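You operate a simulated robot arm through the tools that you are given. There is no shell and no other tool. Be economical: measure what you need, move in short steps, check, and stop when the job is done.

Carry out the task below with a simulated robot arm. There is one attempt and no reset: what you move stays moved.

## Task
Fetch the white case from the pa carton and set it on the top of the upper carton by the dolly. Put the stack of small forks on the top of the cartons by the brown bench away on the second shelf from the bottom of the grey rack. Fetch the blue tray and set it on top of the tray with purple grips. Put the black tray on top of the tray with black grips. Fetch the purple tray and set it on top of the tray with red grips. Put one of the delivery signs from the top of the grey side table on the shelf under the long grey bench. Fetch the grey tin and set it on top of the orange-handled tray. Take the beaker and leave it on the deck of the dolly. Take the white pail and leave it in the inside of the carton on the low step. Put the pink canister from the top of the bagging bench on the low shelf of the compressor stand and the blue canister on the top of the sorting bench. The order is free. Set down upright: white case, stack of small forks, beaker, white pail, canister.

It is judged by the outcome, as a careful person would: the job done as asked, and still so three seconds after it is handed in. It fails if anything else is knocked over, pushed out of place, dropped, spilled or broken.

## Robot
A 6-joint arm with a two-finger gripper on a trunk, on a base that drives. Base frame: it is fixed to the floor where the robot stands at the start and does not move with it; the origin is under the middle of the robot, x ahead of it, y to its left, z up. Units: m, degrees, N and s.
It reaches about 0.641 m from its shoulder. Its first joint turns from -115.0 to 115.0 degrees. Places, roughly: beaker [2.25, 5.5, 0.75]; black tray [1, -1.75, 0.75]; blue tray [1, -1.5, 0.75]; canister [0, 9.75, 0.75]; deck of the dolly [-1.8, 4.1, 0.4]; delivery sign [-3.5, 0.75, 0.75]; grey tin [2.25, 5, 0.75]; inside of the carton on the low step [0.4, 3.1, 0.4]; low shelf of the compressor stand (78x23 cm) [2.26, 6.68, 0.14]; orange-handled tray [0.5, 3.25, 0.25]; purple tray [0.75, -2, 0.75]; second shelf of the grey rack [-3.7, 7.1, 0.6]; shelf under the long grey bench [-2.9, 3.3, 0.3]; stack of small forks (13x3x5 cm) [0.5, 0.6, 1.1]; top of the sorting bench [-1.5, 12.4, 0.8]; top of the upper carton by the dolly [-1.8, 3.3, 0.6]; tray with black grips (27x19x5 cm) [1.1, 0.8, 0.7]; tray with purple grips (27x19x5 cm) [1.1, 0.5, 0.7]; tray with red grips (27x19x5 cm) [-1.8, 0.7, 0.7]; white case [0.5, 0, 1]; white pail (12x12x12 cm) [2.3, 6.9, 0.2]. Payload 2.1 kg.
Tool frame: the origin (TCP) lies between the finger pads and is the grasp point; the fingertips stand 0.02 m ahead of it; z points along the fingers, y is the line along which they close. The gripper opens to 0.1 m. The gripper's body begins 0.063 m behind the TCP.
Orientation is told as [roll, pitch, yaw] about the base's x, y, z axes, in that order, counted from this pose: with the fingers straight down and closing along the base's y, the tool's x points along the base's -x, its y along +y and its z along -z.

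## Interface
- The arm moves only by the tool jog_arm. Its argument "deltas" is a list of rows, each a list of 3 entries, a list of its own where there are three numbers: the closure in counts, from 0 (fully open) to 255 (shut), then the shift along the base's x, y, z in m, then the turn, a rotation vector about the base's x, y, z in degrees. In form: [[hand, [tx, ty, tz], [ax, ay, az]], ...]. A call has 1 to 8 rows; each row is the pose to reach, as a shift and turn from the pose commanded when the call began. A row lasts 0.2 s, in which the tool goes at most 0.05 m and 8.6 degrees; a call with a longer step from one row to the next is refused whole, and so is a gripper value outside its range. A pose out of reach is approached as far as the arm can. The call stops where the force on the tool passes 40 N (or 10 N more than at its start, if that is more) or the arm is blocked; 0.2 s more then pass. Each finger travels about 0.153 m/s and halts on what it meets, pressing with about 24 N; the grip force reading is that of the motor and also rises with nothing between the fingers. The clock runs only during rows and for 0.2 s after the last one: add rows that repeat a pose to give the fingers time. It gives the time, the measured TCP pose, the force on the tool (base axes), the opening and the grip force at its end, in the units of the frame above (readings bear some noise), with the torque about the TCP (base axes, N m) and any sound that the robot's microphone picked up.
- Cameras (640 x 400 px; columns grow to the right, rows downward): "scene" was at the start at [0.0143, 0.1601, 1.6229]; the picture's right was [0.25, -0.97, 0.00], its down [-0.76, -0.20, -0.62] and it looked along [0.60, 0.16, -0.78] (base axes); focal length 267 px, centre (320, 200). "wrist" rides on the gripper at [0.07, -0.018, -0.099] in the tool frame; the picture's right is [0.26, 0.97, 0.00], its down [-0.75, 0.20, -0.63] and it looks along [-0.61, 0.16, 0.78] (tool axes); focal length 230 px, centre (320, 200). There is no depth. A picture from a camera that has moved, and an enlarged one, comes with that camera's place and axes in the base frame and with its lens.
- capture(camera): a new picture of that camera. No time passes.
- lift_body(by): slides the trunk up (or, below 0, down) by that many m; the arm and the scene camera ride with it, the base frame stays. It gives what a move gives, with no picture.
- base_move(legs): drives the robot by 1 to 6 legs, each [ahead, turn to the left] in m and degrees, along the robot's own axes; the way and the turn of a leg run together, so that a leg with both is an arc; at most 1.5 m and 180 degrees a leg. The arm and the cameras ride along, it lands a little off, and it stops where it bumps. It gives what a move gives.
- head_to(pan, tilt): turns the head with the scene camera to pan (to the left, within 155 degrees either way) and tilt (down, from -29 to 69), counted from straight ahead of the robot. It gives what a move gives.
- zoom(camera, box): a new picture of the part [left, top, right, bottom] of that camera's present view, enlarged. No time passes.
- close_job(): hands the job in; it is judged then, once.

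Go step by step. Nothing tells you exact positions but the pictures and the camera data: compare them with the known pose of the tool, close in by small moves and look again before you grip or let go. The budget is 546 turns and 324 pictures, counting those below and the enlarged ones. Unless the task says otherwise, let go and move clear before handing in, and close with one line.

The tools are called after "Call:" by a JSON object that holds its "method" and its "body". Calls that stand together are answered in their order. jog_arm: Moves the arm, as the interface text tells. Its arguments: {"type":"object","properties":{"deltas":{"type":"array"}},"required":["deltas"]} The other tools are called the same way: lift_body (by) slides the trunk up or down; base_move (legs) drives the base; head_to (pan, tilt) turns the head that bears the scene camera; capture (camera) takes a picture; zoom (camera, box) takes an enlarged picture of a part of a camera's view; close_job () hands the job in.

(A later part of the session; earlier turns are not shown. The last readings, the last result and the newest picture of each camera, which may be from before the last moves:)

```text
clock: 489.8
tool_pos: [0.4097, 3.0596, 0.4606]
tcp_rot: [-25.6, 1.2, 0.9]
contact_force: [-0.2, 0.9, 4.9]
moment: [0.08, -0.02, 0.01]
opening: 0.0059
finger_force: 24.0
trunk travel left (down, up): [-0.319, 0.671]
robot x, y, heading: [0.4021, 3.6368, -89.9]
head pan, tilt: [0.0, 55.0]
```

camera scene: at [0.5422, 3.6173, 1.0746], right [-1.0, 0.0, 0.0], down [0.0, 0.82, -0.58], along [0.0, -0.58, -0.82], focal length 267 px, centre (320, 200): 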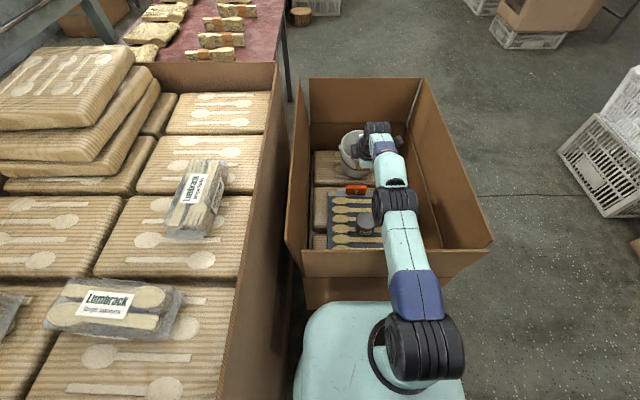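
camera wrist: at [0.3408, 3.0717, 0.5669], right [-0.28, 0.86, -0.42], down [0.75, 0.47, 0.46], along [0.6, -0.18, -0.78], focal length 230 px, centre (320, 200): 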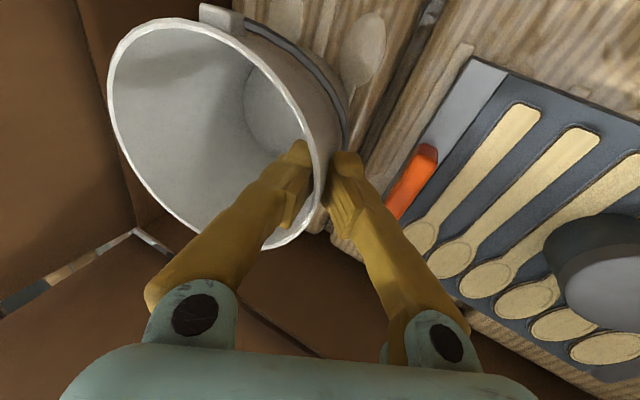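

Call:
{"method": "capture", "body": {"camera": "wrist"}}

Call:
{"method": "zoom", "body": {"camera": "scene", "box": [270, 80, 490, 290]}}

```text
204 pictures are left
camera wrist: at [0.3418, 3.0847, 0.5599], right [-0.28, 0.87, -0.41], down [0.75, 0.47, 0.47], along [0.6, -0.18, -0.78], focal length 230 px, centre (320, 200)
```

wrist: 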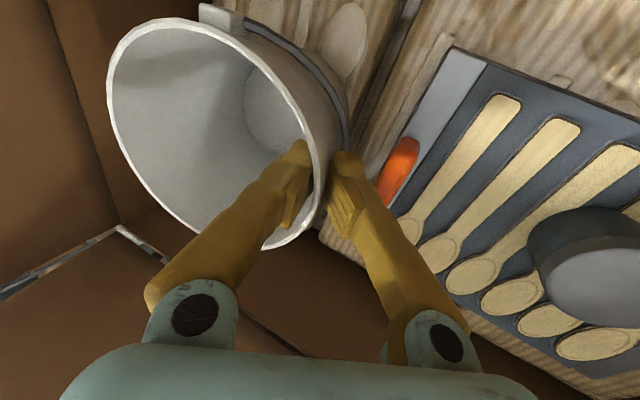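

```text
1.90 times, centred on (380, 185) of scene
camera zoom: at [0.5423, 3.6268, 1.1031], right [-1.0, 0.0, 0.0], down [0.0, 0.82, -0.57], along [0.0, -0.57, -0.82], focal length 508 px, centre (206, 229)
```

zoom: 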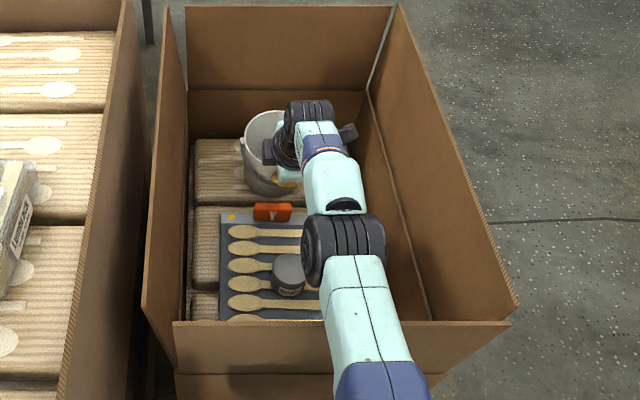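

The pail sits on the back block clear of the tray's grip. I open slightly and withdraw along the tool axis.

Call:
{"method": "jog_arm", "body": {"deltas": [[220, [0, 0, 0], [0, 0, 0]], [190, [0, 0, 0], [0, 0, 0]], [170, [0, 0, 0], [0, 0, 0]], [170, [0, 0, 0], [0, 0, 0]]]}}

Call:
{"method": "jog_arm", "body": {"deltas": [[170, [0, 0.012, 0.026], [0, 0, 0]], [170, [0, 0.024, 0.052], [0, 0, 0]], [170, [0, 0.036, 0.078], [0, 0, 0]], [170, [0, 0.048, 0.104], [0, 0, 0]]]}}

Call:
{"method": "capture", "body": {"camera": "wrist"}}

```text
clock: 490.8
tool_pos: [0.4111, 3.0582, 0.4601]
tcp_rot: [-25.5, 1.3, 0.9]
contact_force: [-0.8, 1.0, 0.6]
moment: [-0.01, 0.0, 0.0]
opening: 0.0332
finger_force: 0.1
trunk travel left (down, up): [-0.319, 0.671]
robot x, y, heading: [0.3976, 3.6383, -90.3]
head pan, tilt: [0.0, 55.0]
```

```text
clock: 491.8
tool_pos: [0.4099, 3.108, 0.5655]
tcp_rot: [-25.5, 1.2, 1.0]
contact_force: [-0.3, -0.1, -1.0]
moment: [0.01, 0.01, 0.02]
opening: 0.033
finger_force: 0.0
trunk travel left (down, up): [-0.319, 0.671]
robot x, y, heading: [0.4006, 3.6366, -90.2]
head pan, tilt: [0.0, 55.0]
```

```text
202 pictures are left
camera wrist: at [0.3418, 3.133, 0.664], right [-0.28, 0.87, -0.41], down [0.75, 0.47, 0.47], along [0.6, -0.18, -0.78], focal length 230 px, centre (320, 200)
```

wrist: 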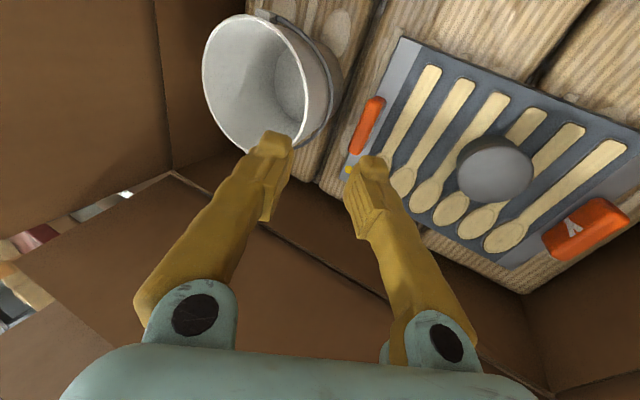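

Pail done. Now south to the trays. I raise, back off, restore the wrist and drive down the aisle.

Call:
{"method": "lift_body", "body": {"by": 0.4}}

Call:
{"method": "base_move", "body": {"legs": [[-0.4, 0]]}}

Call:
{"method": "jog_arm", "body": {"deltas": [[0, [0, 0.03, 0.01], [8.4, 0, 0]], [0, [0, 0.06, 0.02], [16.8, 0, 0]], [0, [0, 0.1, 0.03], [25.2, 0, 0]], [0, [0, 0.14, 0.03], [25.5, 0, 0]], [0, [0, 0.17, 0.03], [25.5, 0, 0]], [0, [0, 0.2, 0.03], [25.5, 0, 0]]]}}

Call:
{"method": "jog_arm", "body": {"deltas": [[0, [0, 0, 0], [0, 0, -8.5]], [0, [0, 0, 0], [0, 0, -17]], [0, [0, 0, 0], [0, 0, -25.5]], [0, [0, 0, 0], [0, 0, -34]], [0, [0, 0, 0], [0, 0, -42.5]], [0, [0, 0, 0], [0, 0, -51]], [0, [0, 0, 0], [0, 0, -59.5]], [0, [0, 0, 0], [0, 0, -68]]]}}

Call:
{"method": "jog_arm", "body": {"deltas": [[0, [0, 0, 0], [0, 0, -8.5]], [0, [0, 0, 0], [0, 0, -17]], [0, [0, 0, 0], [0, 0, -23]], [0, [0, 0, 0], [0, 0, -23]]]}}

```text
clock: 495.6
tool_pos: [0.4095, 3.1079, 0.9657]
tcp_rot: [-25.6, 1.3, 1.0]
contact_force: [0.9, 0.1, 0.2]
moment: [-0.04, 0.0, 0.02]
opening: 0.0334
finger_force: 0.0
trunk travel left (down, up): [-0.719, 0.271]
robot x, y, heading: [0.4021, 3.6359, -90.2]
head pan, tilt: [0.0, 55.0]
```

```text
clock: 498.1
tool_pos: [0.4103, 3.4982, 0.9661]
tcp_rot: [-25.4, 1.2, 1.1]
contact_force: [-0.3, -0.3, -0.3]
moment: [0.0, 0.01, 0.05]
opening: 0.0331
finger_force: 0.0
trunk travel left (down, up): [-0.719, 0.271]
robot x, y, heading: [0.4014, 4.0253, -89.8]
head pan, tilt: [0.0, 55.0]
```

```text
clock: 499.4
tool_pos: [0.4114, 3.7001, 0.9946]
tcp_rot: [-0.2, 0.5, 1.5]
contact_force: [0.6, 0.5, 0.0]
moment: [-0.02, -0.02, 0.01]
opening: 0.0999
finger_force: 0.1
trunk travel left (down, up): [-0.719, 0.271]
robot x, y, heading: [0.4005, 4.0298, -90.0]
head pan, tilt: [0.0, 55.0]
```

```text
clock: 501.2
tool_pos: [0.4106, 3.7003, 0.9947]
tcp_rot: [-0.1, 0.7, -66.7]
contact_force: [0.7, -0.4, 0.9]
moment: [0.01, 0.0, -0.02]
opening: 0.1
finger_force: 0.1
trunk travel left (down, up): [-0.719, 0.271]
robot x, y, heading: [0.3992, 4.0268, -90.4]
head pan, tilt: [0.0, 55.0]
```

```text
clock: 502.2
tool_pos: [0.409, 3.6991, 0.995]
tcp_rot: [0.0, 0.6, -89.6]
contact_force: [-0.4, 0.5, -0.3]
moment: [-0.02, -0.02, -0.02]
opening: 0.1
finger_force: 0.0
trunk travel left (down, up): [-0.719, 0.271]
robot x, y, heading: [0.4002, 4.0273, -89.9]
head pan, tilt: [0.0, 55.0]
```

Call:
{"method": "base_move", "body": {"legs": [[0, -90], [0.68, 0], [0, 90], [1.5, 0], [1.5, 0], [1.5, 0]]}}

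Call:
{"method": "head_to", "body": {"pan": 40, "tilt": 25}}

Call:
{"method": "capture", "body": {"camera": "scene"}}

```text
clock: 534.7
tool_pos: [-0.3948, -0.7561, 0.9947]
tcp_rot: [-0.1, 0.6, -90.3]
contact_force: [0.5, 0.2, 0.3]
moment: [-0.02, 0.0, 0.0]
opening: 0.1001
finger_force: 0.0
trunk travel left (down, up): [-0.719, 0.271]
robot x, y, heading: [-0.3949, -0.4311, -90.8]
head pan, tilt: [0.0, 55.0]
```

```text
clock: 535.8
tool_pos: [-0.3934, -0.757, 0.9958]
tcp_rot: [-0.1, 0.6, -90.4]
contact_force: [0.2, 0.2, 0.0]
moment: [-0.03, -0.03, 0.02]
opening: 0.0999
finger_force: 0.1
trunk travel left (down, up): [-0.719, 0.271]
robot x, y, heading: [-0.3959, -0.4261, -90.7]
head pan, tilt: [40.0, 25.0]
```

```text
201 pictures are left
camera scene: at [-0.1976, -0.4399, 1.5469], right [-0.78, -0.63, 0.0], down [-0.27, 0.33, -0.91], along [0.57, -0.7, -0.42], focal length 267 px, centre (320, 200)
```

scene: 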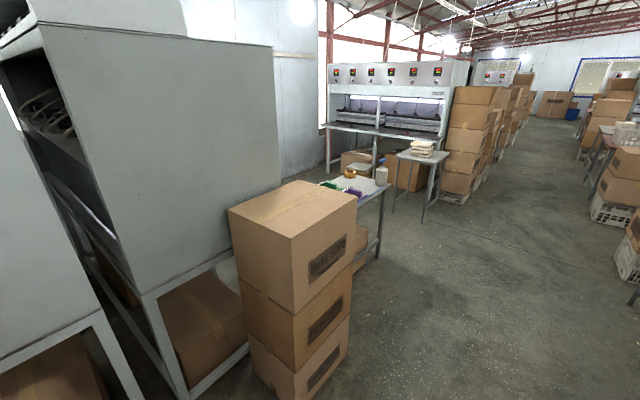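

Call:
{"method": "base_move", "body": {"legs": [[1.25, 0]]}}

Call:
{"method": "head_to", "body": {"pan": 85, "tilt": 35}}

Call:
{"method": "capture", "body": {"camera": "scene"}}

```text
clock: 542.0
tool_pos: [-0.4209, -1.9987, 0.9966]
tcp_rot: [-0.2, 0.7, -90.9]
contact_force: [0.0, -1.1, -0.6]
moment: [-0.01, 0.02, -0.01]
opening: 0.0999
finger_force: 0.0
trunk travel left (down, up): [-0.719, 0.271]
robot x, y, heading: [-0.4216, -1.6712, -91.4]
head pan, tilt: [40.0, 25.0]
```

```text
clock: 543.2
tool_pos: [-0.4196, -1.9999, 0.9955]
tcp_rot: [-0.2, 0.6, -90.8]
contact_force: [-0.1, -0.7, -0.1]
moment: [0.0, 0.03, 0.01]
opening: 0.0999
finger_force: 0.0
trunk travel left (down, up): [-0.719, 0.271]
robot x, y, heading: [-0.4224, -1.6671, -91.3]
head pan, tilt: [85.0, 35.0]
```

```text
200 pictures are left
camera scene: at [-0.1918, -1.6229, 1.5312], right [-0.11, -0.99, 0.0], down [-0.57, 0.06, -0.82], along [0.81, -0.09, -0.57], focal length 267 px, centre (320, 200)
```

scene: 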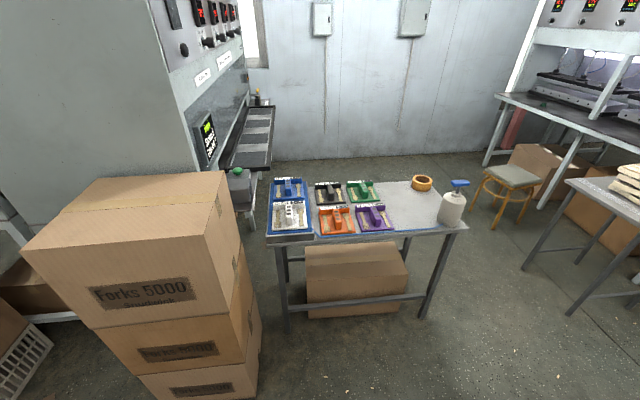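

Call:
{"method": "zoom", "body": {"camera": "scene", "box": [250, 160, 480, 290]}}

```text
2.78 times, centred on (365, 225) of scene
camera zoom: at [-0.1918, -1.6229, 1.5312], right [-0.11, -0.99, 0.0], down [-0.57, 0.06, -0.82], along [0.81, -0.09, -0.57], focal length 742 px, centre (195, 130)
```

zoom: 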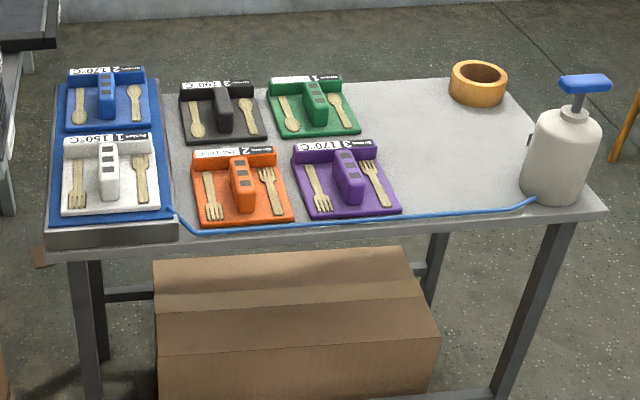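

Six small trays with central grips (along x): purple at (0.74, −1.98), blue (1.06, −1.58), black (0.98, −1.80). I start with purple: line up facing east.

Call:
{"method": "base_move", "body": {"legs": [[0, 68], [0.77, 0], [0, 23.3]]}}

Call:
{"method": "jog_arm", "body": {"deltas": [[0, [0.04, 0, -0.02], [0, 0, 0]], [0, [0.08, 0, -0.04], [0, 0, 0]], [0, [0.1, 0, -0.06], [0, 0, 0]], [0, [0.1, 0, -0.06], [0, 0, 0]]]}}

Call:
{"method": "capture", "body": {"camera": "wrist"}}

```text
clock: 551.5
tool_pos: [0.6101, -1.9684, 0.9947]
tcp_rot: [0.0, 0.5, 0.1]
contact_force: [0.1, 0.5, 1.5]
moment: [-0.03, -0.01, 0.0]
opening: 0.0999
finger_force: 0.0
trunk travel left (down, up): [-0.719, 0.271]
robot x, y, heading: [0.2805, -1.9721, -0.6]
head pan, tilt: [85.0, 35.0]
```

```text
clock: 552.5
tool_pos: [0.711, -1.9694, 0.9371]
tcp_rot: [-0.1, 0.6, 0.1]
contact_force: [-0.5, 0.2, -0.2]
moment: [0.01, -0.05, 0.0]
opening: 0.1
finger_force: 0.0
trunk travel left (down, up): [-0.719, 0.271]
robot x, y, heading: [0.2832, -1.9759, -0.5]
head pan, tilt: [85.0, 35.0]
```

```text
198 pictures are left
camera wrist: at [0.6421, -1.9869, 1.037], right [-0.26, 0.97, 0.0], down [0.76, 0.2, 0.62], along [0.6, 0.16, -0.78], focal length 230 px, centre (320, 200)
```

wrist: 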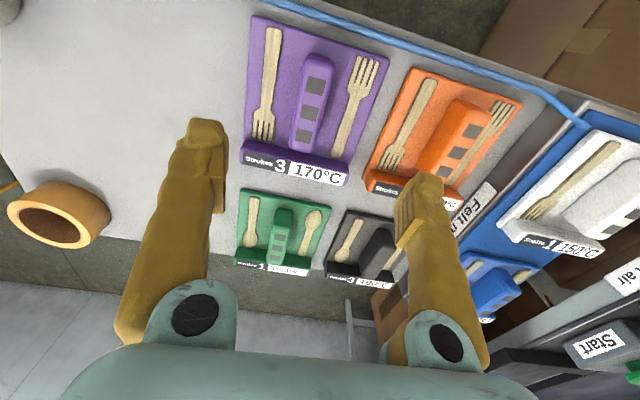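

Call:
{"method": "lift_body", "body": {"by": -0.12}}

Call:
{"method": "jog_arm", "body": {"deltas": [[0, [0.008, -0.004, 0], [0, 0, 8]], [0, [0.008, -0.004, 0], [0, 0, 8]]]}}

Call:
{"method": "capture", "body": {"camera": "wrist"}}

```text
clock: 554.0
tool_pos: [0.7104, -1.9684, 0.8181]
tcp_rot: [-0.1, 0.6, 0.0]
contact_force: [0.5, -1.2, 0.4]
moment: [-0.01, 0.02, -0.01]
opening: 0.1
finger_force: 0.1
trunk travel left (down, up): [-0.599, 0.391]
robot x, y, heading: [0.282, -1.9733, -0.5]
head pan, tilt: [85.0, 35.0]
```

```text
clock: 554.6
tool_pos: [0.7195, -1.9721, 0.8178]
tcp_rot: [-0.1, 0.6, 8.1]
contact_force: [-0.4, -0.2, 0.1]
moment: [0.02, 0.0, -0.03]
opening: 0.0998
finger_force: 0.0
trunk travel left (down, up): [-0.599, 0.391]
robot x, y, heading: [0.2809, -1.9747, -0.6]
head pan, tilt: [85.0, 35.0]
```

```text
197 pictures are left
camera wrist: at [0.6534, -2.0003, 0.9176], right [-0.39, 0.92, 0.0], down [0.72, 0.31, 0.62], along [0.57, 0.24, -0.78], focal length 230 px, centre (320, 200)
```

wrist: 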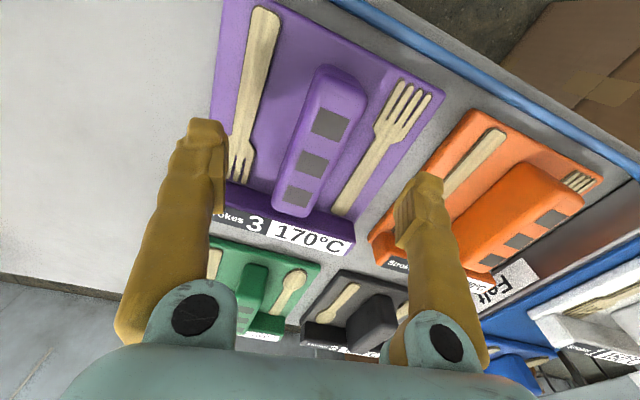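

Call:
{"method": "jog_arm", "body": {"deltas": [[110, [0, 0.0, 0], [0, 0, 0]], [110, [0, 0.0, -0.03], [0, 0, 0]], [110, [0, 0, -0.06], [0, 0, 0]], [110, [0, 0, -0.072], [0, 0, 0]], [110, [0, 0, -0.072], [0, 0, 0]]]}}

Call:
{"method": "capture", "body": {"camera": "wrist"}}

```text
clock: 555.4
tool_pos: [0.7189, -1.9737, 0.772]
tcp_rot: [0.0, 0.3, 8.1]
contact_force: [-7.0, 0.5, 17.9]
moment: [0.14, 0.01, 0.07]
opening: 0.0576
finger_force: 0.7
trunk travel left (down, up): [-0.599, 0.391]
robot x, y, heading: [0.2812, -1.9763, -0.4]
head pan, tilt: [85.0, 35.0]
stopped in row 3: the force on the tool passed its limit at 72 N (the readings are from after the stop); the commanded pose is now the measured one
```

```text
196 pictures are left
camera wrist: at [0.6529, -2.0008, 0.8708], right [-0.39, 0.92, 0.0], down [0.72, 0.31, 0.63], along [0.58, 0.25, -0.78], focal length 230 px, centre (320, 200)
```

wrist: 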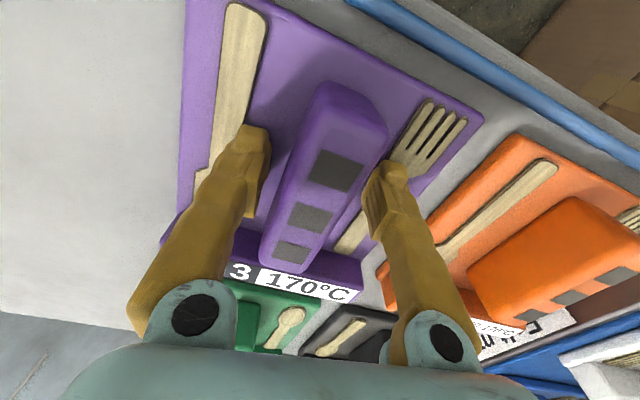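

The fingertips touched the tray surface; they already straddle the handle. I rise 4 mm and close.

Call:
{"method": "jog_arm", "body": {"deltas": [[110, [0, 0.0, 0.005], [0, 0, 0]], [180, [0, 0.0, 0.005], [0, 0, 0]], [255, [0, 0.0, 0.005], [0, 0, 0]], [255, [0, 0, 0.005], [0, 0, 0]], [255, [0, 0, 0.005], [0, 0, 0]]]}}

Call:
{"method": "lift_body", "body": {"by": 0.04}}

Call:
{"method": "capture", "body": {"camera": "wrist"}}

```text
clock: 556.5
tool_pos: [0.7211, -1.9716, 0.7748]
tcp_rot: [-0.1, 0.5, 8.1]
contact_force: [-0.2, -0.2, 0.2]
moment: [-0.02, 0.06, 0.0]
opening: 0.0291
finger_force: 23.7
trunk travel left (down, up): [-0.599, 0.391]
robot x, y, heading: [0.277, -1.9755, -0.3]
head pan, tilt: [85.0, 35.0]
```

```text
clock: 557.4
tool_pos: [0.7208, -1.9735, 0.8149]
tcp_rot: [-0.1, 0.4, 8.1]
contact_force: [0.2, -0.8, -2.6]
moment: [0.01, 0.03, -0.03]
opening: 0.0294
finger_force: 24.2
trunk travel left (down, up): [-0.639, 0.351]
robot x, y, heading: [0.2815, -1.9748, -0.7]
head pan, tilt: [85.0, 35.0]
```

```text
195 pictures are left
camera wrist: at [0.6546, -2.0001, 0.9135], right [-0.39, 0.92, 0.0], down [0.72, 0.3, 0.62], along [0.57, 0.24, -0.78], focal length 230 px, centre (320, 200)
```

wrist: 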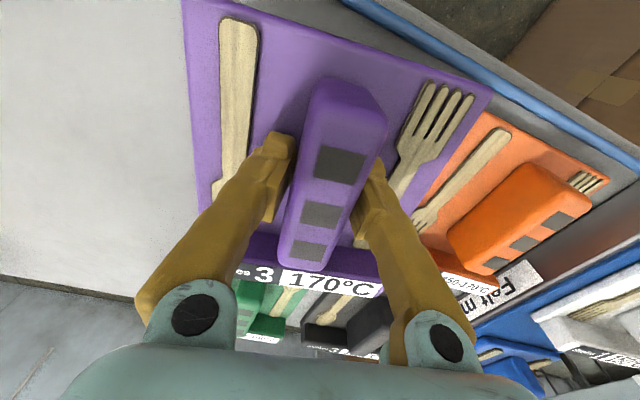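

Purple tray lifted. I carry it north up the aisle and west to the red-topped table with the red-grip tray (about (-1.85, 0.7)), approaching from its west side.

Call:
{"method": "lift_body", "body": {"by": 0.3}}

Call:
{"method": "base_move", "body": {"legs": [[-0.55, 0], [0, 90.5], [1.5, 0], [1.5, 0], [0.7, 0], [0, 88]]}}

Call:
{"method": "base_move", "body": {"legs": [[1.4, 0]]}}

Call:
{"method": "head_to", "body": {"pan": 70, "tilt": 45}}

Call:
{"method": "capture", "body": {"camera": "scene"}}

```text
clock: 560.4
tool_pos: [0.721, -1.9728, 1.1135]
tcp_rot: [-0.2, 0.4, 8.1]
contact_force: [-0.2, 0.1, -2.8]
moment: [0.01, 0.08, -0.02]
opening: 0.0292
finger_force: 24.1
trunk travel left (down, up): [-0.939, 0.051]
robot x, y, heading: [0.2812, -1.9781, -0.7]
head pan, tilt: [85.0, 35.0]
```

```text
clock: 588.6
tool_pos: [-0.8488, 1.6796, 1.1138]
tcp_rot: [-0.1, 0.4, -169.3]
contact_force: [-0.2, 0.1, -3.0]
moment: [0.01, -0.14, 0.02]
opening: 0.029
finger_force: 24.2
trunk travel left (down, up): [-0.939, 0.051]
robot x, y, heading: [-0.4117, 1.7063, -177.8]
head pan, tilt: [85.0, 35.0]
```

```text
clock: 595.6
tool_pos: [-2.2551, 1.6115, 1.1147]
tcp_rot: [-0.1, 0.3, -168.5]
contact_force: [-0.1, -0.7, -3.6]
moment: [0.01, -0.05, -0.02]
opening: 0.0292
finger_force: 23.3
trunk travel left (down, up): [-0.939, 0.051]
robot x, y, heading: [-1.8177, 1.6398, -177.0]
head pan, tilt: [85.0, 35.0]
```

```text
clock: 596.4
tool_pos: [-2.2553, 1.6124, 1.1151]
tcp_rot: [-0.1, 0.4, -168.5]
contact_force: [0.3, 0.9, -3.4]
moment: [-0.01, -0.04, 0.0]
opening: 0.029
finger_force: 23.9
trunk travel left (down, up): [-0.939, 0.051]
robot x, y, heading: [-1.8146, 1.6425, -177.1]
head pan, tilt: [70.0, 45.0]
```

```text
194 pictures are left
camera scene: at [-1.7738, 1.4267, 1.7364], right [-0.96, 0.29, 0.0], down [0.21, 0.68, -0.71], along [-0.21, -0.68, -0.71], focal length 267 px, centre (320, 200)
```

scene: 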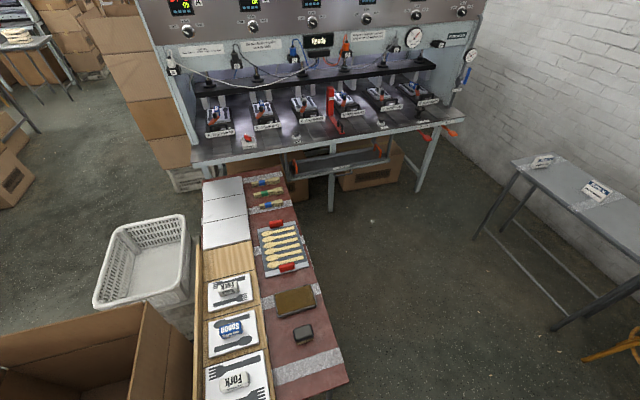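

The red-grip tray lies at about (-1.82, 0.70), near the table's west edge (x≈−1.9). I drive to its west side and face east.

Call:
{"method": "base_move", "body": {"legs": [[0.49, 0], [0, 88], [0.92, 0], [0, 89]]}}

Call:
{"method": "head_to", "body": {"pan": 0, "tilt": 55}}

Call:
{"method": "capture", "body": {"camera": "scene"}}

Call:
{"method": "capture", "body": {"camera": "wrist"}}

```text
clock: 611.2
tool_pos: [-1.8341, 0.7092, 1.1151]
tcp_rot: [0.0, 0.4, 8.8]
contact_force: [-0.5, -0.7, -2.7]
moment: [0.01, 0.08, 0.0]
opening: 0.0292
finger_force: 23.6
trunk travel left (down, up): [-0.939, 0.051]
robot x, y, heading: [-2.273, 0.7006, 0.2]
head pan, tilt: [70.0, 45.0]
```

```text
clock: 612.6
tool_pos: [-1.8345, 0.7099, 1.1135]
tcp_rot: [-0.1, 0.4, 8.9]
contact_force: [-0.3, 0.5, -3.1]
moment: [-0.06, 0.05, -0.01]
opening: 0.0295
finger_force: 24.1
trunk travel left (down, up): [-0.939, 0.051]
robot x, y, heading: [-2.276, 0.7011, -0.1]
head pan, tilt: [0.0, 55.0]
```

```text
193 pictures are left
camera scene: at [-2.2593, 0.8426, 1.7229], right [0.0, -1.0, 0.0], down [-0.82, 0.0, -0.57], along [0.57, 0.0, -0.82], focal length 267 px, centre (320, 200)
```

scene: 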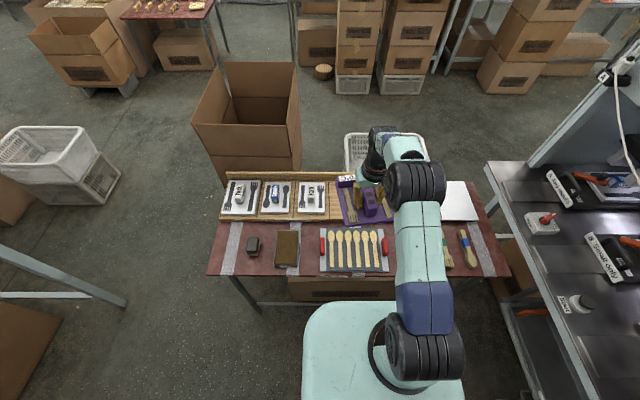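

```text
192 pictures are left
camera wrist: at [-1.8991, 0.6817, 1.2135], right [-0.4, 0.92, 0.0], down [0.72, 0.31, 0.62], along [0.57, 0.25, -0.78], focal length 230 px, centre (320, 200)
```

wrist: 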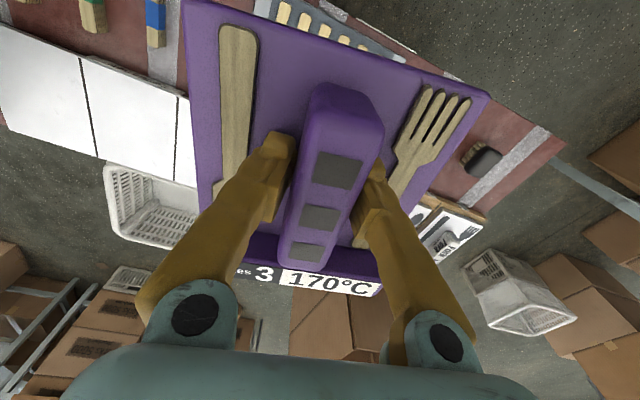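

Call:
{"method": "jog_arm", "body": {"deltas": [[255, [0.015, 0.002, 0], [0, 0, -4.5]], [255, [0.03, 0.003, -0.02], [0, 0, -8.8]], [255, [0.032, 0.003, -0.04], [0, 0, -8.8]], [255, [0.032, 0.003, -0.04], [0, 0, -8.8]]]}}

Call:
{"method": "lift_body", "body": {"by": -0.2}}

Call:
{"method": "capture", "body": {"camera": "scene"}}

Call:
{"method": "capture", "body": {"camera": "wrist"}}

```text
clock: 613.6
tool_pos: [-1.8022, 0.7114, 1.0747]
tcp_rot: [-0.1, 0.4, 0.0]
contact_force: [-0.4, 1.0, -3.0]
moment: [0.02, 0.07, -0.01]
opening: 0.0293
finger_force: 23.8
trunk travel left (down, up): [-0.939, 0.051]
robot x, y, heading: [-2.2735, 0.703, 0.3]
head pan, tilt: [0.0, 55.0]
```

```text
clock: 615.8
tool_pos: [-1.8024, 0.7119, 0.8732]
tcp_rot: [-0.1, 0.4, 0.1]
contact_force: [0.4, 0.4, -3.5]
moment: [0.04, 0.07, 0.03]
opening: 0.0291
finger_force: 23.8
trunk travel left (down, up): [-0.739, 0.251]
robot x, y, heading: [-2.2713, 0.6993, 0.1]
head pan, tilt: [0.0, 55.0]
```

```text
191 pictures are left
camera scene: at [-2.2594, 0.8423, 1.523], right [0.0, -1.0, 0.0], down [-0.82, 0.0, -0.57], along [0.57, 0.0, -0.82], focal length 267 px, centre (320, 200)
```

scene: 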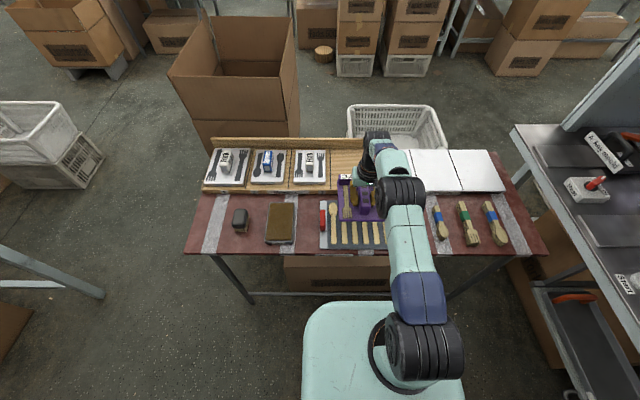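

```text
190 pictures are left
camera wrist: at [-1.8712, 0.6949, 0.9732], right [-0.26, 0.97, 0.0], down [0.76, 0.2, 0.62], along [0.6, 0.16, -0.78], focal length 230 px, centre (320, 200)
```

wrist: 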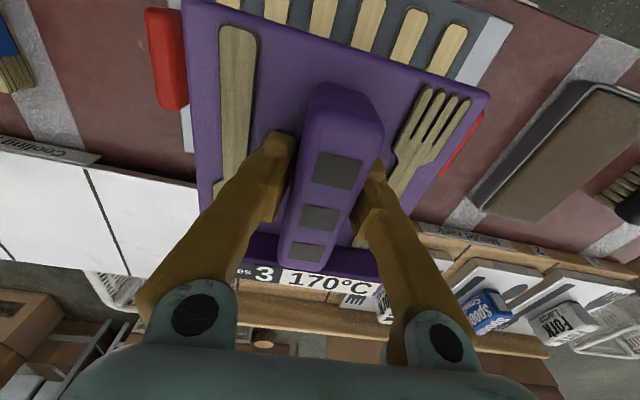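

Call:
{"method": "jog_arm", "body": {"deltas": [[255, [-0.006, 0.008, -0.03], [0, 0, 0]], [255, [-0.006, 0.008, -0.055], [0, 0, 0]], [255, [-0.006, 0.008, -0.055], [0, 0, 0]]]}}

Call:
{"method": "capture", "body": {"camera": "wrist"}}

```text
clock: 616.6
tool_pos: [-1.808, 0.7203, 0.8184]
tcp_rot: [0.0, 0.4, 0.0]
contact_force: [0.2, -0.7, -2.3]
moment: [-0.01, 0.09, -0.03]
opening: 0.0293
finger_force: 24.3
trunk travel left (down, up): [-0.739, 0.251]
robot x, y, heading: [-2.2732, 0.7036, 0.4]
head pan, tilt: [0.0, 55.0]
```

```text
189 pictures are left
camera wrist: at [-1.8774, 0.7023, 0.9173], right [-0.26, 0.97, 0.0], down [0.76, 0.2, 0.62], along [0.6, 0.16, -0.78], focal length 230 px, centre (320, 200)
```

wrist: 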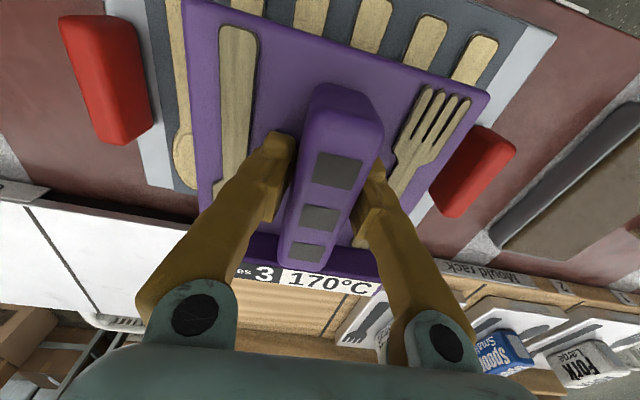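

I shift 3 cm toward the robot to centre the purple tray on the red-grip tray, then lower gently.

Call:
{"method": "jog_arm", "body": {"deltas": [[255, [-0.028, -0.006, 0], [0, 0, 0]], [255, [-0.028, -0.006, -0.012], [0, 0, 0]], [255, [-0.028, -0.006, -0.012], [0, 0, 0]]]}}

Call:
{"method": "capture", "body": {"camera": "wrist"}}

Call:
{"method": "zoom", "body": {"camera": "scene", "box": [290, 130, 450, 270]}}

```text
clock: 617.4
tool_pos: [-1.836, 0.7138, 0.8069]
tcp_rot: [-0.1, 0.4, -0.1]
contact_force: [-0.2, 0.2, -2.2]
moment: [-0.03, 0.08, -0.04]
opening: 0.0291
finger_force: 23.3
trunk travel left (down, up): [-0.739, 0.251]
robot x, y, heading: [-2.2736, 0.7016, 0.3]
head pan, tilt: [0.0, 55.0]
```

```text
188 pictures are left
camera wrist: at [-1.9049, 0.6963, 0.9056], right [-0.26, 0.97, 0.0], down [0.75, 0.2, 0.62], along [0.6, 0.16, -0.78], focal length 230 px, centre (320, 200)
```

wrist: 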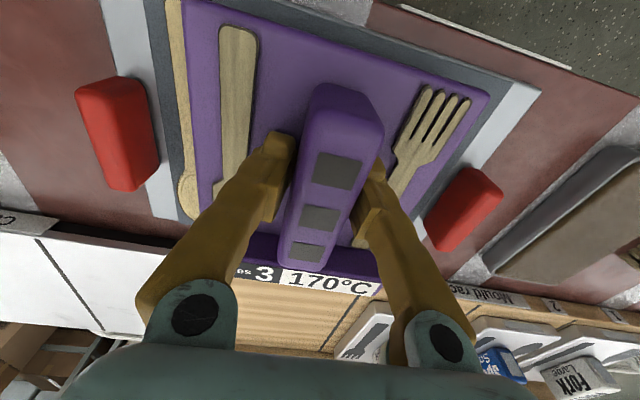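

```text
2.86 times, centred on (370, 200) of scene
camera zoom: at [-2.2597, 0.8423, 1.5229], right [0.0, -1.0, 0.0], down [-0.82, 0.0, -0.57], along [0.57, 0.0, -0.82], focal length 762 px, centre (177, 200)
```

zoom: 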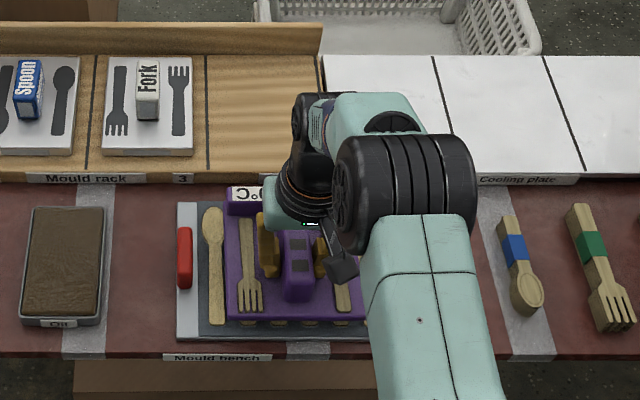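

Well centred now. Lower in small steps until contact.

Call:
{"method": "jog_arm", "body": {"deltas": [[255, [0, 0, -0.006], [0, 0, 0]], [255, [0, 0, -0.012], [0, 0, 0]], [255, [0, 0, -0.012], [0, 0, 0]]]}}

Call:
{"method": "jog_arm", "body": {"deltas": [[255, [0, 0, -0.005], [0, 0, 0]], [255, [0, 0, -0.01], [0, 0, 0]], [255, [0, 0, -0.01], [0, 0, 0]]]}}

```text
clock: 618.2
tool_pos: [-1.8365, 0.7153, 0.7949]
tcp_rot: [-0.1, 0.3, 0.0]
contact_force: [-1.8, 0.4, -3.2]
moment: [0.03, 0.09, -0.02]
opening: 0.0291
finger_force: 23.5
trunk travel left (down, up): [-0.739, 0.251]
robot x, y, heading: [-2.2697, 0.7005, 0.2]
head pan, tilt: [0.0, 55.0]
```

```text
clock: 619.0
tool_pos: [-1.8362, 0.7144, 0.7861]
tcp_rot: [0.0, 0.0, 0.0]
contact_force: [4.6, 0.2, 20.7]
moment: [0.0, -0.01, -0.01]
opening: 0.0293
finger_force: 23.9
trunk travel left (down, up): [-0.739, 0.251]
robot x, y, heading: [-2.2711, 0.7014, 0.2]
head pan, tilt: [0.0, 55.0]
```

Contact. I release and rise.

Call:
{"method": "jog_arm", "body": {"deltas": [[255, [0, 0, 0.003], [0, 0, 0]], [200, [0, 0, 0.003], [0, 0, 0]], [120, [0, 0, 0.003], [0, 0, 0]], [120, [0, 0, 0.003], [0, 0, 0]], [120, [0, 0, 0.04], [0, 0, 0]], [120, [0, 0, 0.08], [0, 0, 0]], [120, [0, 0, 0.11], [0, 0, 0]]]}}

Call:
{"method": "capture", "body": {"camera": "wrist"}}

```text
clock: 620.6
tool_pos: [-1.8357, 0.7152, 0.895]
tcp_rot: [-0.1, 0.4, 0.1]
contact_force: [-0.9, -0.5, -0.2]
moment: [-0.01, 0.0, 0.0]
opening: 0.0528
finger_force: 0.1
trunk travel left (down, up): [-0.739, 0.251]
robot x, y, heading: [-2.2746, 0.7031, 0.3]
head pan, tilt: [0.0, 55.0]
```

```text
186 pictures are left
camera wrist: at [-1.9053, 0.6982, 0.9935], right [-0.26, 0.97, 0.0], down [0.75, 0.2, 0.62], along [0.6, 0.16, -0.78], focal length 230 px, centre (320, 200)
```

wrist: 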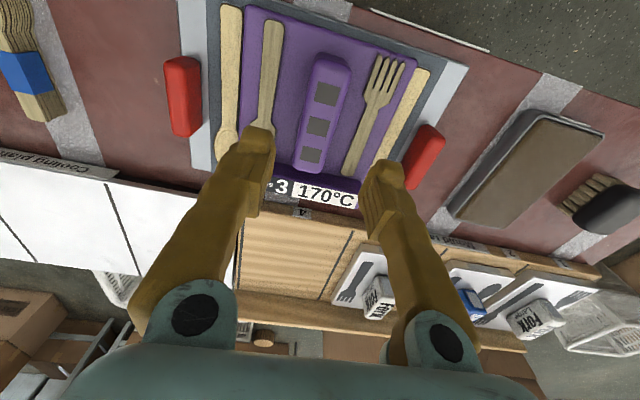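

Purple done. I return to the aisle and inspect the brown bench where the black- and purple-grip trays lie.

Call:
{"method": "lift_body", "body": {"by": 0.2}}

Call:
{"method": "base_move", "body": {"legs": [[-0.3, 0], [0, 90], [0.95, 0], [0, -88], [1.5, 0], [1.1, 0]]}}

Call:
{"method": "head_to", "body": {"pan": -35, "tilt": 35}}

Call:
{"method": "capture", "body": {"camera": "scene"}}

```text
clock: 622.8
tool_pos: [-1.8363, 0.715, 1.0925]
tcp_rot: [-0.1, 0.4, 0.1]
contact_force: [-0.5, -1.2, 0.1]
moment: [0.03, -0.01, -0.01]
opening: 0.0529
finger_force: 0.1
trunk travel left (down, up): [-0.939, 0.051]
robot x, y, heading: [-2.2754, 0.7032, 0.3]
head pan, tilt: [0.0, 55.0]
```

```text
clock: 649.2
tool_pos: [0.4656, 1.7048, 1.095]
tcp_rot: [-0.1, 0.4, 0.2]
contact_force: [-0.6, -0.2, -0.5]
moment: [0.02, 0.03, -0.01]
opening: 0.0531
finger_force: 0.1
trunk travel left (down, up): [-0.939, 0.051]
robot x, y, heading: [0.0301, 1.6892, 0.3]
head pan, tilt: [0.0, 55.0]
```

```text
clock: 650.2
tool_pos: [0.4655, 1.7059, 1.094]
tcp_rot: [-0.2, 0.4, 0.1]
contact_force: [0.3, -0.6, -1.3]
moment: [-0.02, 0.03, 0.0]
opening: 0.0526
finger_force: 0.1
trunk travel left (down, up): [-0.939, 0.051]
robot x, y, heading: [0.0275, 1.6891, 0.2]
head pan, tilt: [-35.0, 35.0]
```

```text
185 pictures are left
camera scene: at [0.0419, 1.7807, 1.7511], right [-0.57, -0.82, 0.0], down [-0.47, 0.33, -0.82], along [0.67, -0.47, -0.57], focal length 267 px, centre (320, 200)
```

scene: 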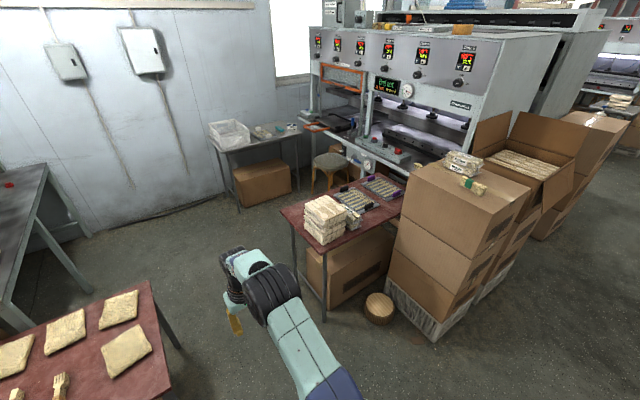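

Call:
{"method": "zoom", "body": {"camera": "scene", "box": [260, 100, 480, 270]}}

```text
2.35 times, centred on (370, 185) of scene
camera zoom: at [0.0419, 1.7807, 1.7511], right [-0.57, -0.82, 0.0], down [-0.47, 0.33, -0.82], along [0.67, -0.47, -0.57], focal length 628 px, centre (202, 235)
```

zoom: 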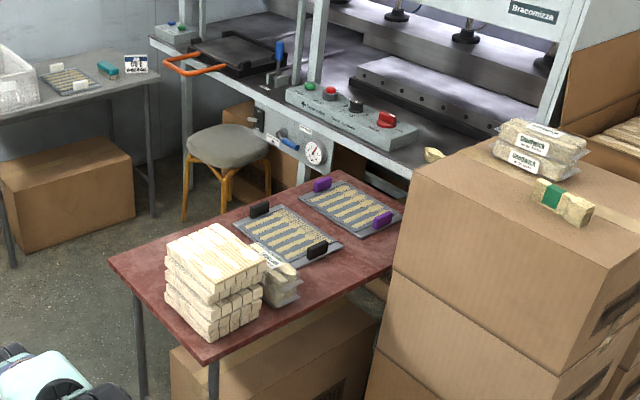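

Trays: black-grip centre ≈(1.13, 0.71), purple-grip ≈(1.13, 0.44), long axis x; the bench's east side (x>1.35) is open. Now fetch the black tray from the tray table.

Call:
{"method": "base_move", "body": {"legs": [[0, 180], [0.36, 0], [0, 90], [1.5, 0], [1.5, 0], [0.48, 0]]}}

Call:
{"method": "base_move", "body": {"legs": [[0, 90], [0.55, 0]]}}

Call:
{"method": "head_to", "body": {"pan": 0, "tilt": 50}}

Call:
{"method": "capture", "body": {"camera": "scene"}}

```text
clock: 680.4
tool_pos: [-0.071, -2.2623, 1.0938]
tcp_rot: [-0.1, 0.3, -86.0]
contact_force: [-0.1, -0.4, 0.3]
moment: [0.02, 0.01, 0.03]
opening: 0.0529
finger_force: 0.0
trunk travel left (down, up): [-0.939, 0.051]
robot x, y, heading: [-0.117, -1.8284, -85.8]
head pan, tilt: [-35.0, 35.0]
```

```text
clock: 687.4
tool_pos: [0.8587, -1.7378, 1.0946]
tcp_rot: [0.0, 0.3, 4.4]
contact_force: [-0.9, 0.5, -0.2]
moment: [-0.01, 0.01, -0.02]
opening: 0.0529
finger_force: 0.0
trunk travel left (down, up): [-0.939, 0.051]
robot x, y, heading: [0.4263, -1.7852, 4.7]
head pan, tilt: [-35.0, 35.0]
```

```text
clock: 688.4
tool_pos: [0.8589, -1.7382, 1.0945]
tcp_rot: [-0.2, 0.3, 4.4]
contact_force: [0.1, -0.5, -0.4]
moment: [0.0, -0.02, 0.0]
opening: 0.0531
finger_force: 0.0
trunk travel left (down, up): [-0.939, 0.051]
robot x, y, heading: [0.4232, -1.7876, 4.6]
head pan, tilt: [0.0, 50.0]
```

```text
183 pictures are left
camera scene: at [0.4311, -1.6446, 1.7295], right [0.08, -1.0, 0.0], down [-0.76, -0.06, -0.64], along [0.64, 0.05, -0.77], focal length 267 px, centre (320, 200)
```

scene: 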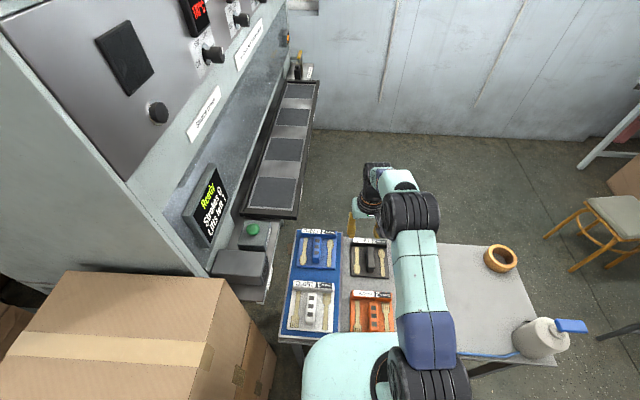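

Call:
{"method": "base_move", "body": {"legs": [[0, -4.6], [0.03, 0]]}}

Call:
{"method": "jog_arm", "body": {"deltas": [[110, [0.01, -0.005, -0.03], [0, -4, 0]], [110, [0.02, -0.01, -0.06], [0, -8, 0]], [110, [0.03, -0.015, -0.09], [0, -13, 0]], [110, [0.03, -0.015, -0.12], [0, -13, 0]], [110, [0.03, -0.015, -0.14], [0, -13, 0]], [110, [0.03, -0.015, -0.14], [0, -13, 0]]]}}

Call:
{"method": "capture", "body": {"camera": "wrist"}}

```text
clock: 689.7
tool_pos: [0.8863, -1.7742, 1.0972]
tcp_rot: [0.0, 0.0, -0.2]
contact_force: [-0.2, 0.3, 0.4]
moment: [-0.02, -0.03, 0.01]
opening: 0.0528
finger_force: 0.0
trunk travel left (down, up): [-0.939, 0.051]
robot x, y, heading: [0.4562, -1.7853, -0.1]
head pan, tilt: [0.0, 50.0]
```

```text
clock: 691.1
tool_pos: [0.9215, -1.7891, 0.9542]
tcp_rot: [0.0, -12.8, -0.3]
contact_force: [-0.2, -0.5, -0.9]
moment: [0.0, 0.01, -0.01]
opening: 0.0568
finger_force: 0.1
trunk travel left (down, up): [-0.939, 0.051]
robot x, y, heading: [0.4575, -1.7833, -0.5]
head pan, tilt: [0.0, 50.0]
```

```text
182 pictures are left
camera wrist: at [0.832, -1.8069, 1.0353], right [-0.25, 0.97, -0.06], down [0.59, 0.2, 0.78], along [0.77, 0.16, -0.62], focal length 230 px, centre (320, 200)
```

wrist: 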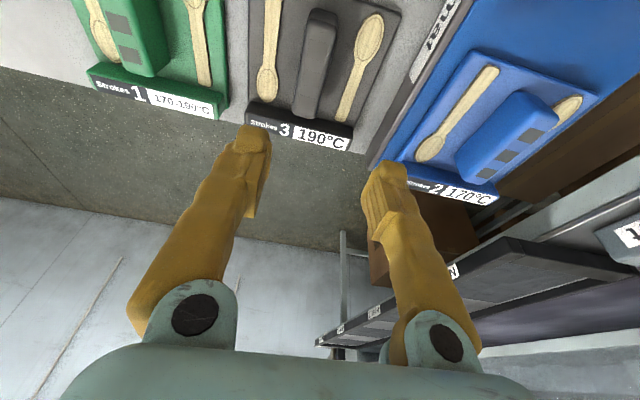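

Call:
{"method": "jog_arm", "body": {"deltas": [[110, [0.008, -0.013, 0], [0, 0, 7]], [110, [0.008, -0.013, 0], [0, 0, 7]]]}}

Call:
{"method": "lift_body", "body": {"by": -0.12}}

Call:
{"method": "capture", "body": {"camera": "wrist"}}

```text
clock: 691.7
tool_pos: [0.9301, -1.8034, 0.9546]
tcp_rot: [0.0, -12.7, 6.7]
contact_force: [-0.5, -0.7, 1.1]
moment: [0.03, -0.02, 0.02]
opening: 0.0569
finger_force: 0.2
trunk travel left (down, up): [-0.939, 0.051]
robot x, y, heading: [0.4558, -1.7879, -0.4]
head pan, tilt: [0.0, 50.0]
```

```text
clock: 693.2
tool_pos: [0.931, -1.8026, 0.8336]
tcp_rot: [0.0, -12.7, 6.7]
contact_force: [0.6, 0.2, -0.1]
moment: [0.03, -0.02, -0.03]
opening: 0.0568
finger_force: 0.1
trunk travel left (down, up): [-0.819, 0.171]
robot x, y, heading: [0.4529, -1.7892, 0.0]
head pan, tilt: [0.0, 50.0]
```

```text
181 pictures are left
camera wrist: at [0.8438, -1.831, 0.9157], right [-0.36, 0.93, -0.06], down [0.57, 0.27, 0.78], along [0.74, 0.25, -0.62], focal length 230 px, centre (320, 200)
```

wrist: 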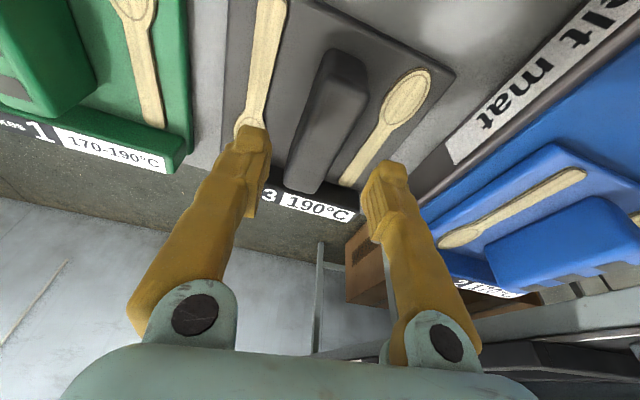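

Call:
{"method": "lift_body", "body": {"by": -0.045}}

Call:
{"method": "lift_body", "body": {"by": -0.01}}

Call:
{"method": "capture", "body": {"camera": "wrist"}}

```text
clock: 694.1
tool_pos: [0.9312, -1.8028, 0.791]
tcp_rot: [0.0, -12.8, 6.7]
contact_force: [-0.1, 0.0, -0.2]
moment: [0.01, 0.02, 0.0]
opening: 0.057
finger_force: 0.1
trunk travel left (down, up): [-0.774, 0.216]
robot x, y, heading: [0.4566, -1.786, -0.3]
head pan, tilt: [0.0, 50.0]
```

```text
clock: 694.7
tool_pos: [0.9323, -1.8035, 0.7796]
tcp_rot: [0.0, -12.6, 6.6]
contact_force: [0.3, -0.2, 0.5]
moment: [0.0, -0.03, 0.01]
opening: 0.0566
finger_force: 0.1
trunk travel left (down, up): [-0.764, 0.226]
robot x, y, heading: [0.4529, -1.7862, -0.2]
head pan, tilt: [0.0, 50.0]
```

```text
180 pictures are left
camera wrist: at [0.8438, -1.8309, 0.8606], right [-0.36, 0.93, -0.06], down [0.57, 0.27, 0.78], along [0.74, 0.25, -0.62], focal length 230 px, centre (320, 200)
```

wrist: 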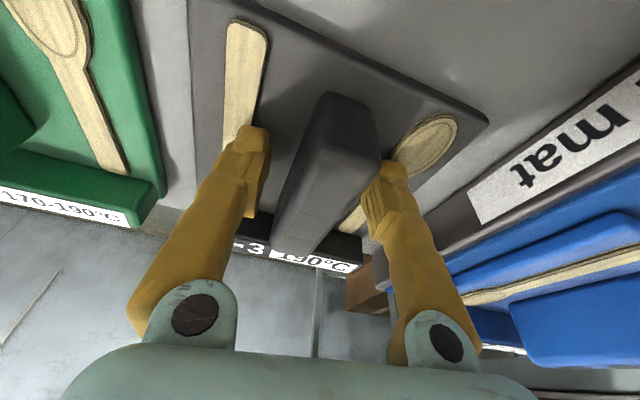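

Call:
{"method": "jog_arm", "body": {"deltas": [[180, [0, 0, -0.003], [0, 0, 0]], [255, [0, 0, -0.003], [0, 0, 0]], [255, [0, 0, -0.003], [0, 0, 0]], [255, [0, 0, -0.003], [0, 0, 0]]]}}

Call:
{"method": "lift_body", "body": {"by": 0.04}}

Call:
{"method": "capture", "body": {"camera": "wrist"}}

```text
clock: 695.7
tool_pos: [0.9308, -1.8027, 0.7791]
tcp_rot: [-0.1, -12.9, 6.7]
contact_force: [4.9, 0.0, 18.1]
moment: [0.15, -0.02, -0.54]
opening: 0.0311
finger_force: 23.1
trunk travel left (down, up): [-0.764, 0.226]
robot x, y, heading: [0.4596, -1.7891, -0.3]
head pan, tilt: [0.0, 50.0]
```

```text
clock: 696.5
tool_pos: [0.931, -1.8021, 0.816]
tcp_rot: [0.1, -12.6, 6.7]
contact_force: [0.1, -1.2, -2.5]
moment: [-0.01, 0.11, 0.05]
opening: 0.0292
finger_force: 24.2
trunk travel left (down, up): [-0.804, 0.186]
robot x, y, heading: [0.4559, -1.7841, -0.3]
head pan, tilt: [0.0, 50.0]
```

```text
179 pictures are left
camera wrist: at [0.8444, -1.8309, 0.8971], right [-0.36, 0.93, -0.06], down [0.57, 0.27, 0.78], along [0.74, 0.25, -0.63], focal length 230 px, centre (320, 200)
```

wrist: 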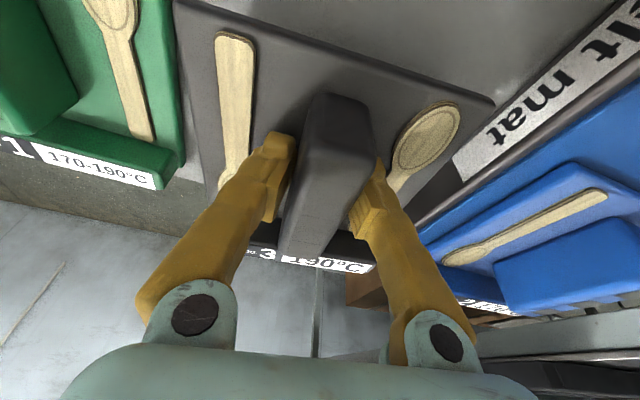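

Black tray held. I raise it, back out and carry it round the north of the brown bench to its east side.

Call:
{"method": "lift_body", "body": {"by": 0.18}}

Call:
{"method": "base_move", "body": {"legs": [[-0.7, 0], [0, 90.5], [1.5, 0], [1.5, 0], [0.34, 0], [0, -90]]}}

Call:
{"method": "jog_arm", "body": {"deltas": [[255, [-0.01, 0, 0.03], [0, 0, 0]], [255, [-0.03, 0, 0.06], [0, 0, 0]], [255, [-0.05, 0, 0.09], [0, 0, 0]], [255, [-0.07, 0, 0.11], [0, 0, 0]]]}}

Call:
{"method": "head_to", "body": {"pan": 0, "tilt": 30}}

Call:
{"method": "capture", "body": {"camera": "scene"}}

```text
clock: 698.5
tool_pos: [0.9321, -1.8024, 0.9956]
tcp_rot: [0.0, -12.6, 6.7]
contact_force: [0.0, 0.2, -2.3]
moment: [0.01, 0.11, -0.02]
opening: 0.0292
finger_force: 24.0
trunk travel left (down, up): [-0.984, 0.006]
robot x, y, heading: [0.4529, -1.7871, -0.3]
head pan, tilt: [0.0, 50.0]
```

```text
clock: 725.9
tool_pos: [0.2166, 1.5536, 0.996]
tcp_rot: [-0.1, -12.7, 8.3]
contact_force: [-0.4, 0.8, -2.8]
moment: [0.0, 0.1, -0.02]
opening: 0.029
finger_force: 24.0
trunk travel left (down, up): [-0.984, 0.006]
robot x, y, heading: [-0.2608, 1.5604, 1.4]
head pan, tilt: [0.0, 50.0]
```

```text
clock: 726.9
tool_pos: [0.1463, 1.555, 1.1087]
tcp_rot: [0.0, -12.8, 8.2]
contact_force: [0.0, 0.7, -3.2]
moment: [-0.04, 0.1, 0.01]
opening: 0.029
finger_force: 23.9
trunk travel left (down, up): [-0.984, 0.006]
robot x, y, heading: [-0.2598, 1.5582, 1.5]
head pan, tilt: [0.0, 50.0]
```

```text
clock: 727.7
tool_pos: [0.1471, 1.5543, 1.1065]
tcp_rot: [0.1, -12.6, 8.1]
contact_force: [0.0, 0.3, -3.9]
moment: [0.03, 0.1, 0.0]
opening: 0.0293
finger_force: 23.5
trunk travel left (down, up): [-0.984, 0.006]
robot x, y, heading: [-0.2612, 1.5561, 1.4]
head pan, tilt: [0.0, 30.0]
```

```text
178 pictures are left
camera scene: at [-0.2304, 1.6993, 1.8039], right [0.03, -1.0, 0.0], down [-0.5, -0.01, -0.87], along [0.87, 0.02, -0.5], focal length 267 px, centre (320, 200)
```

scene: 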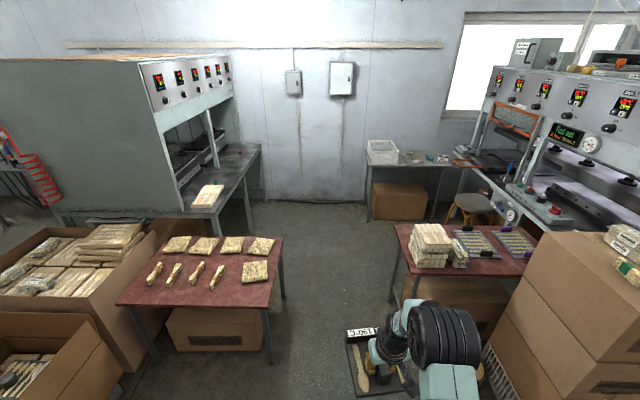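

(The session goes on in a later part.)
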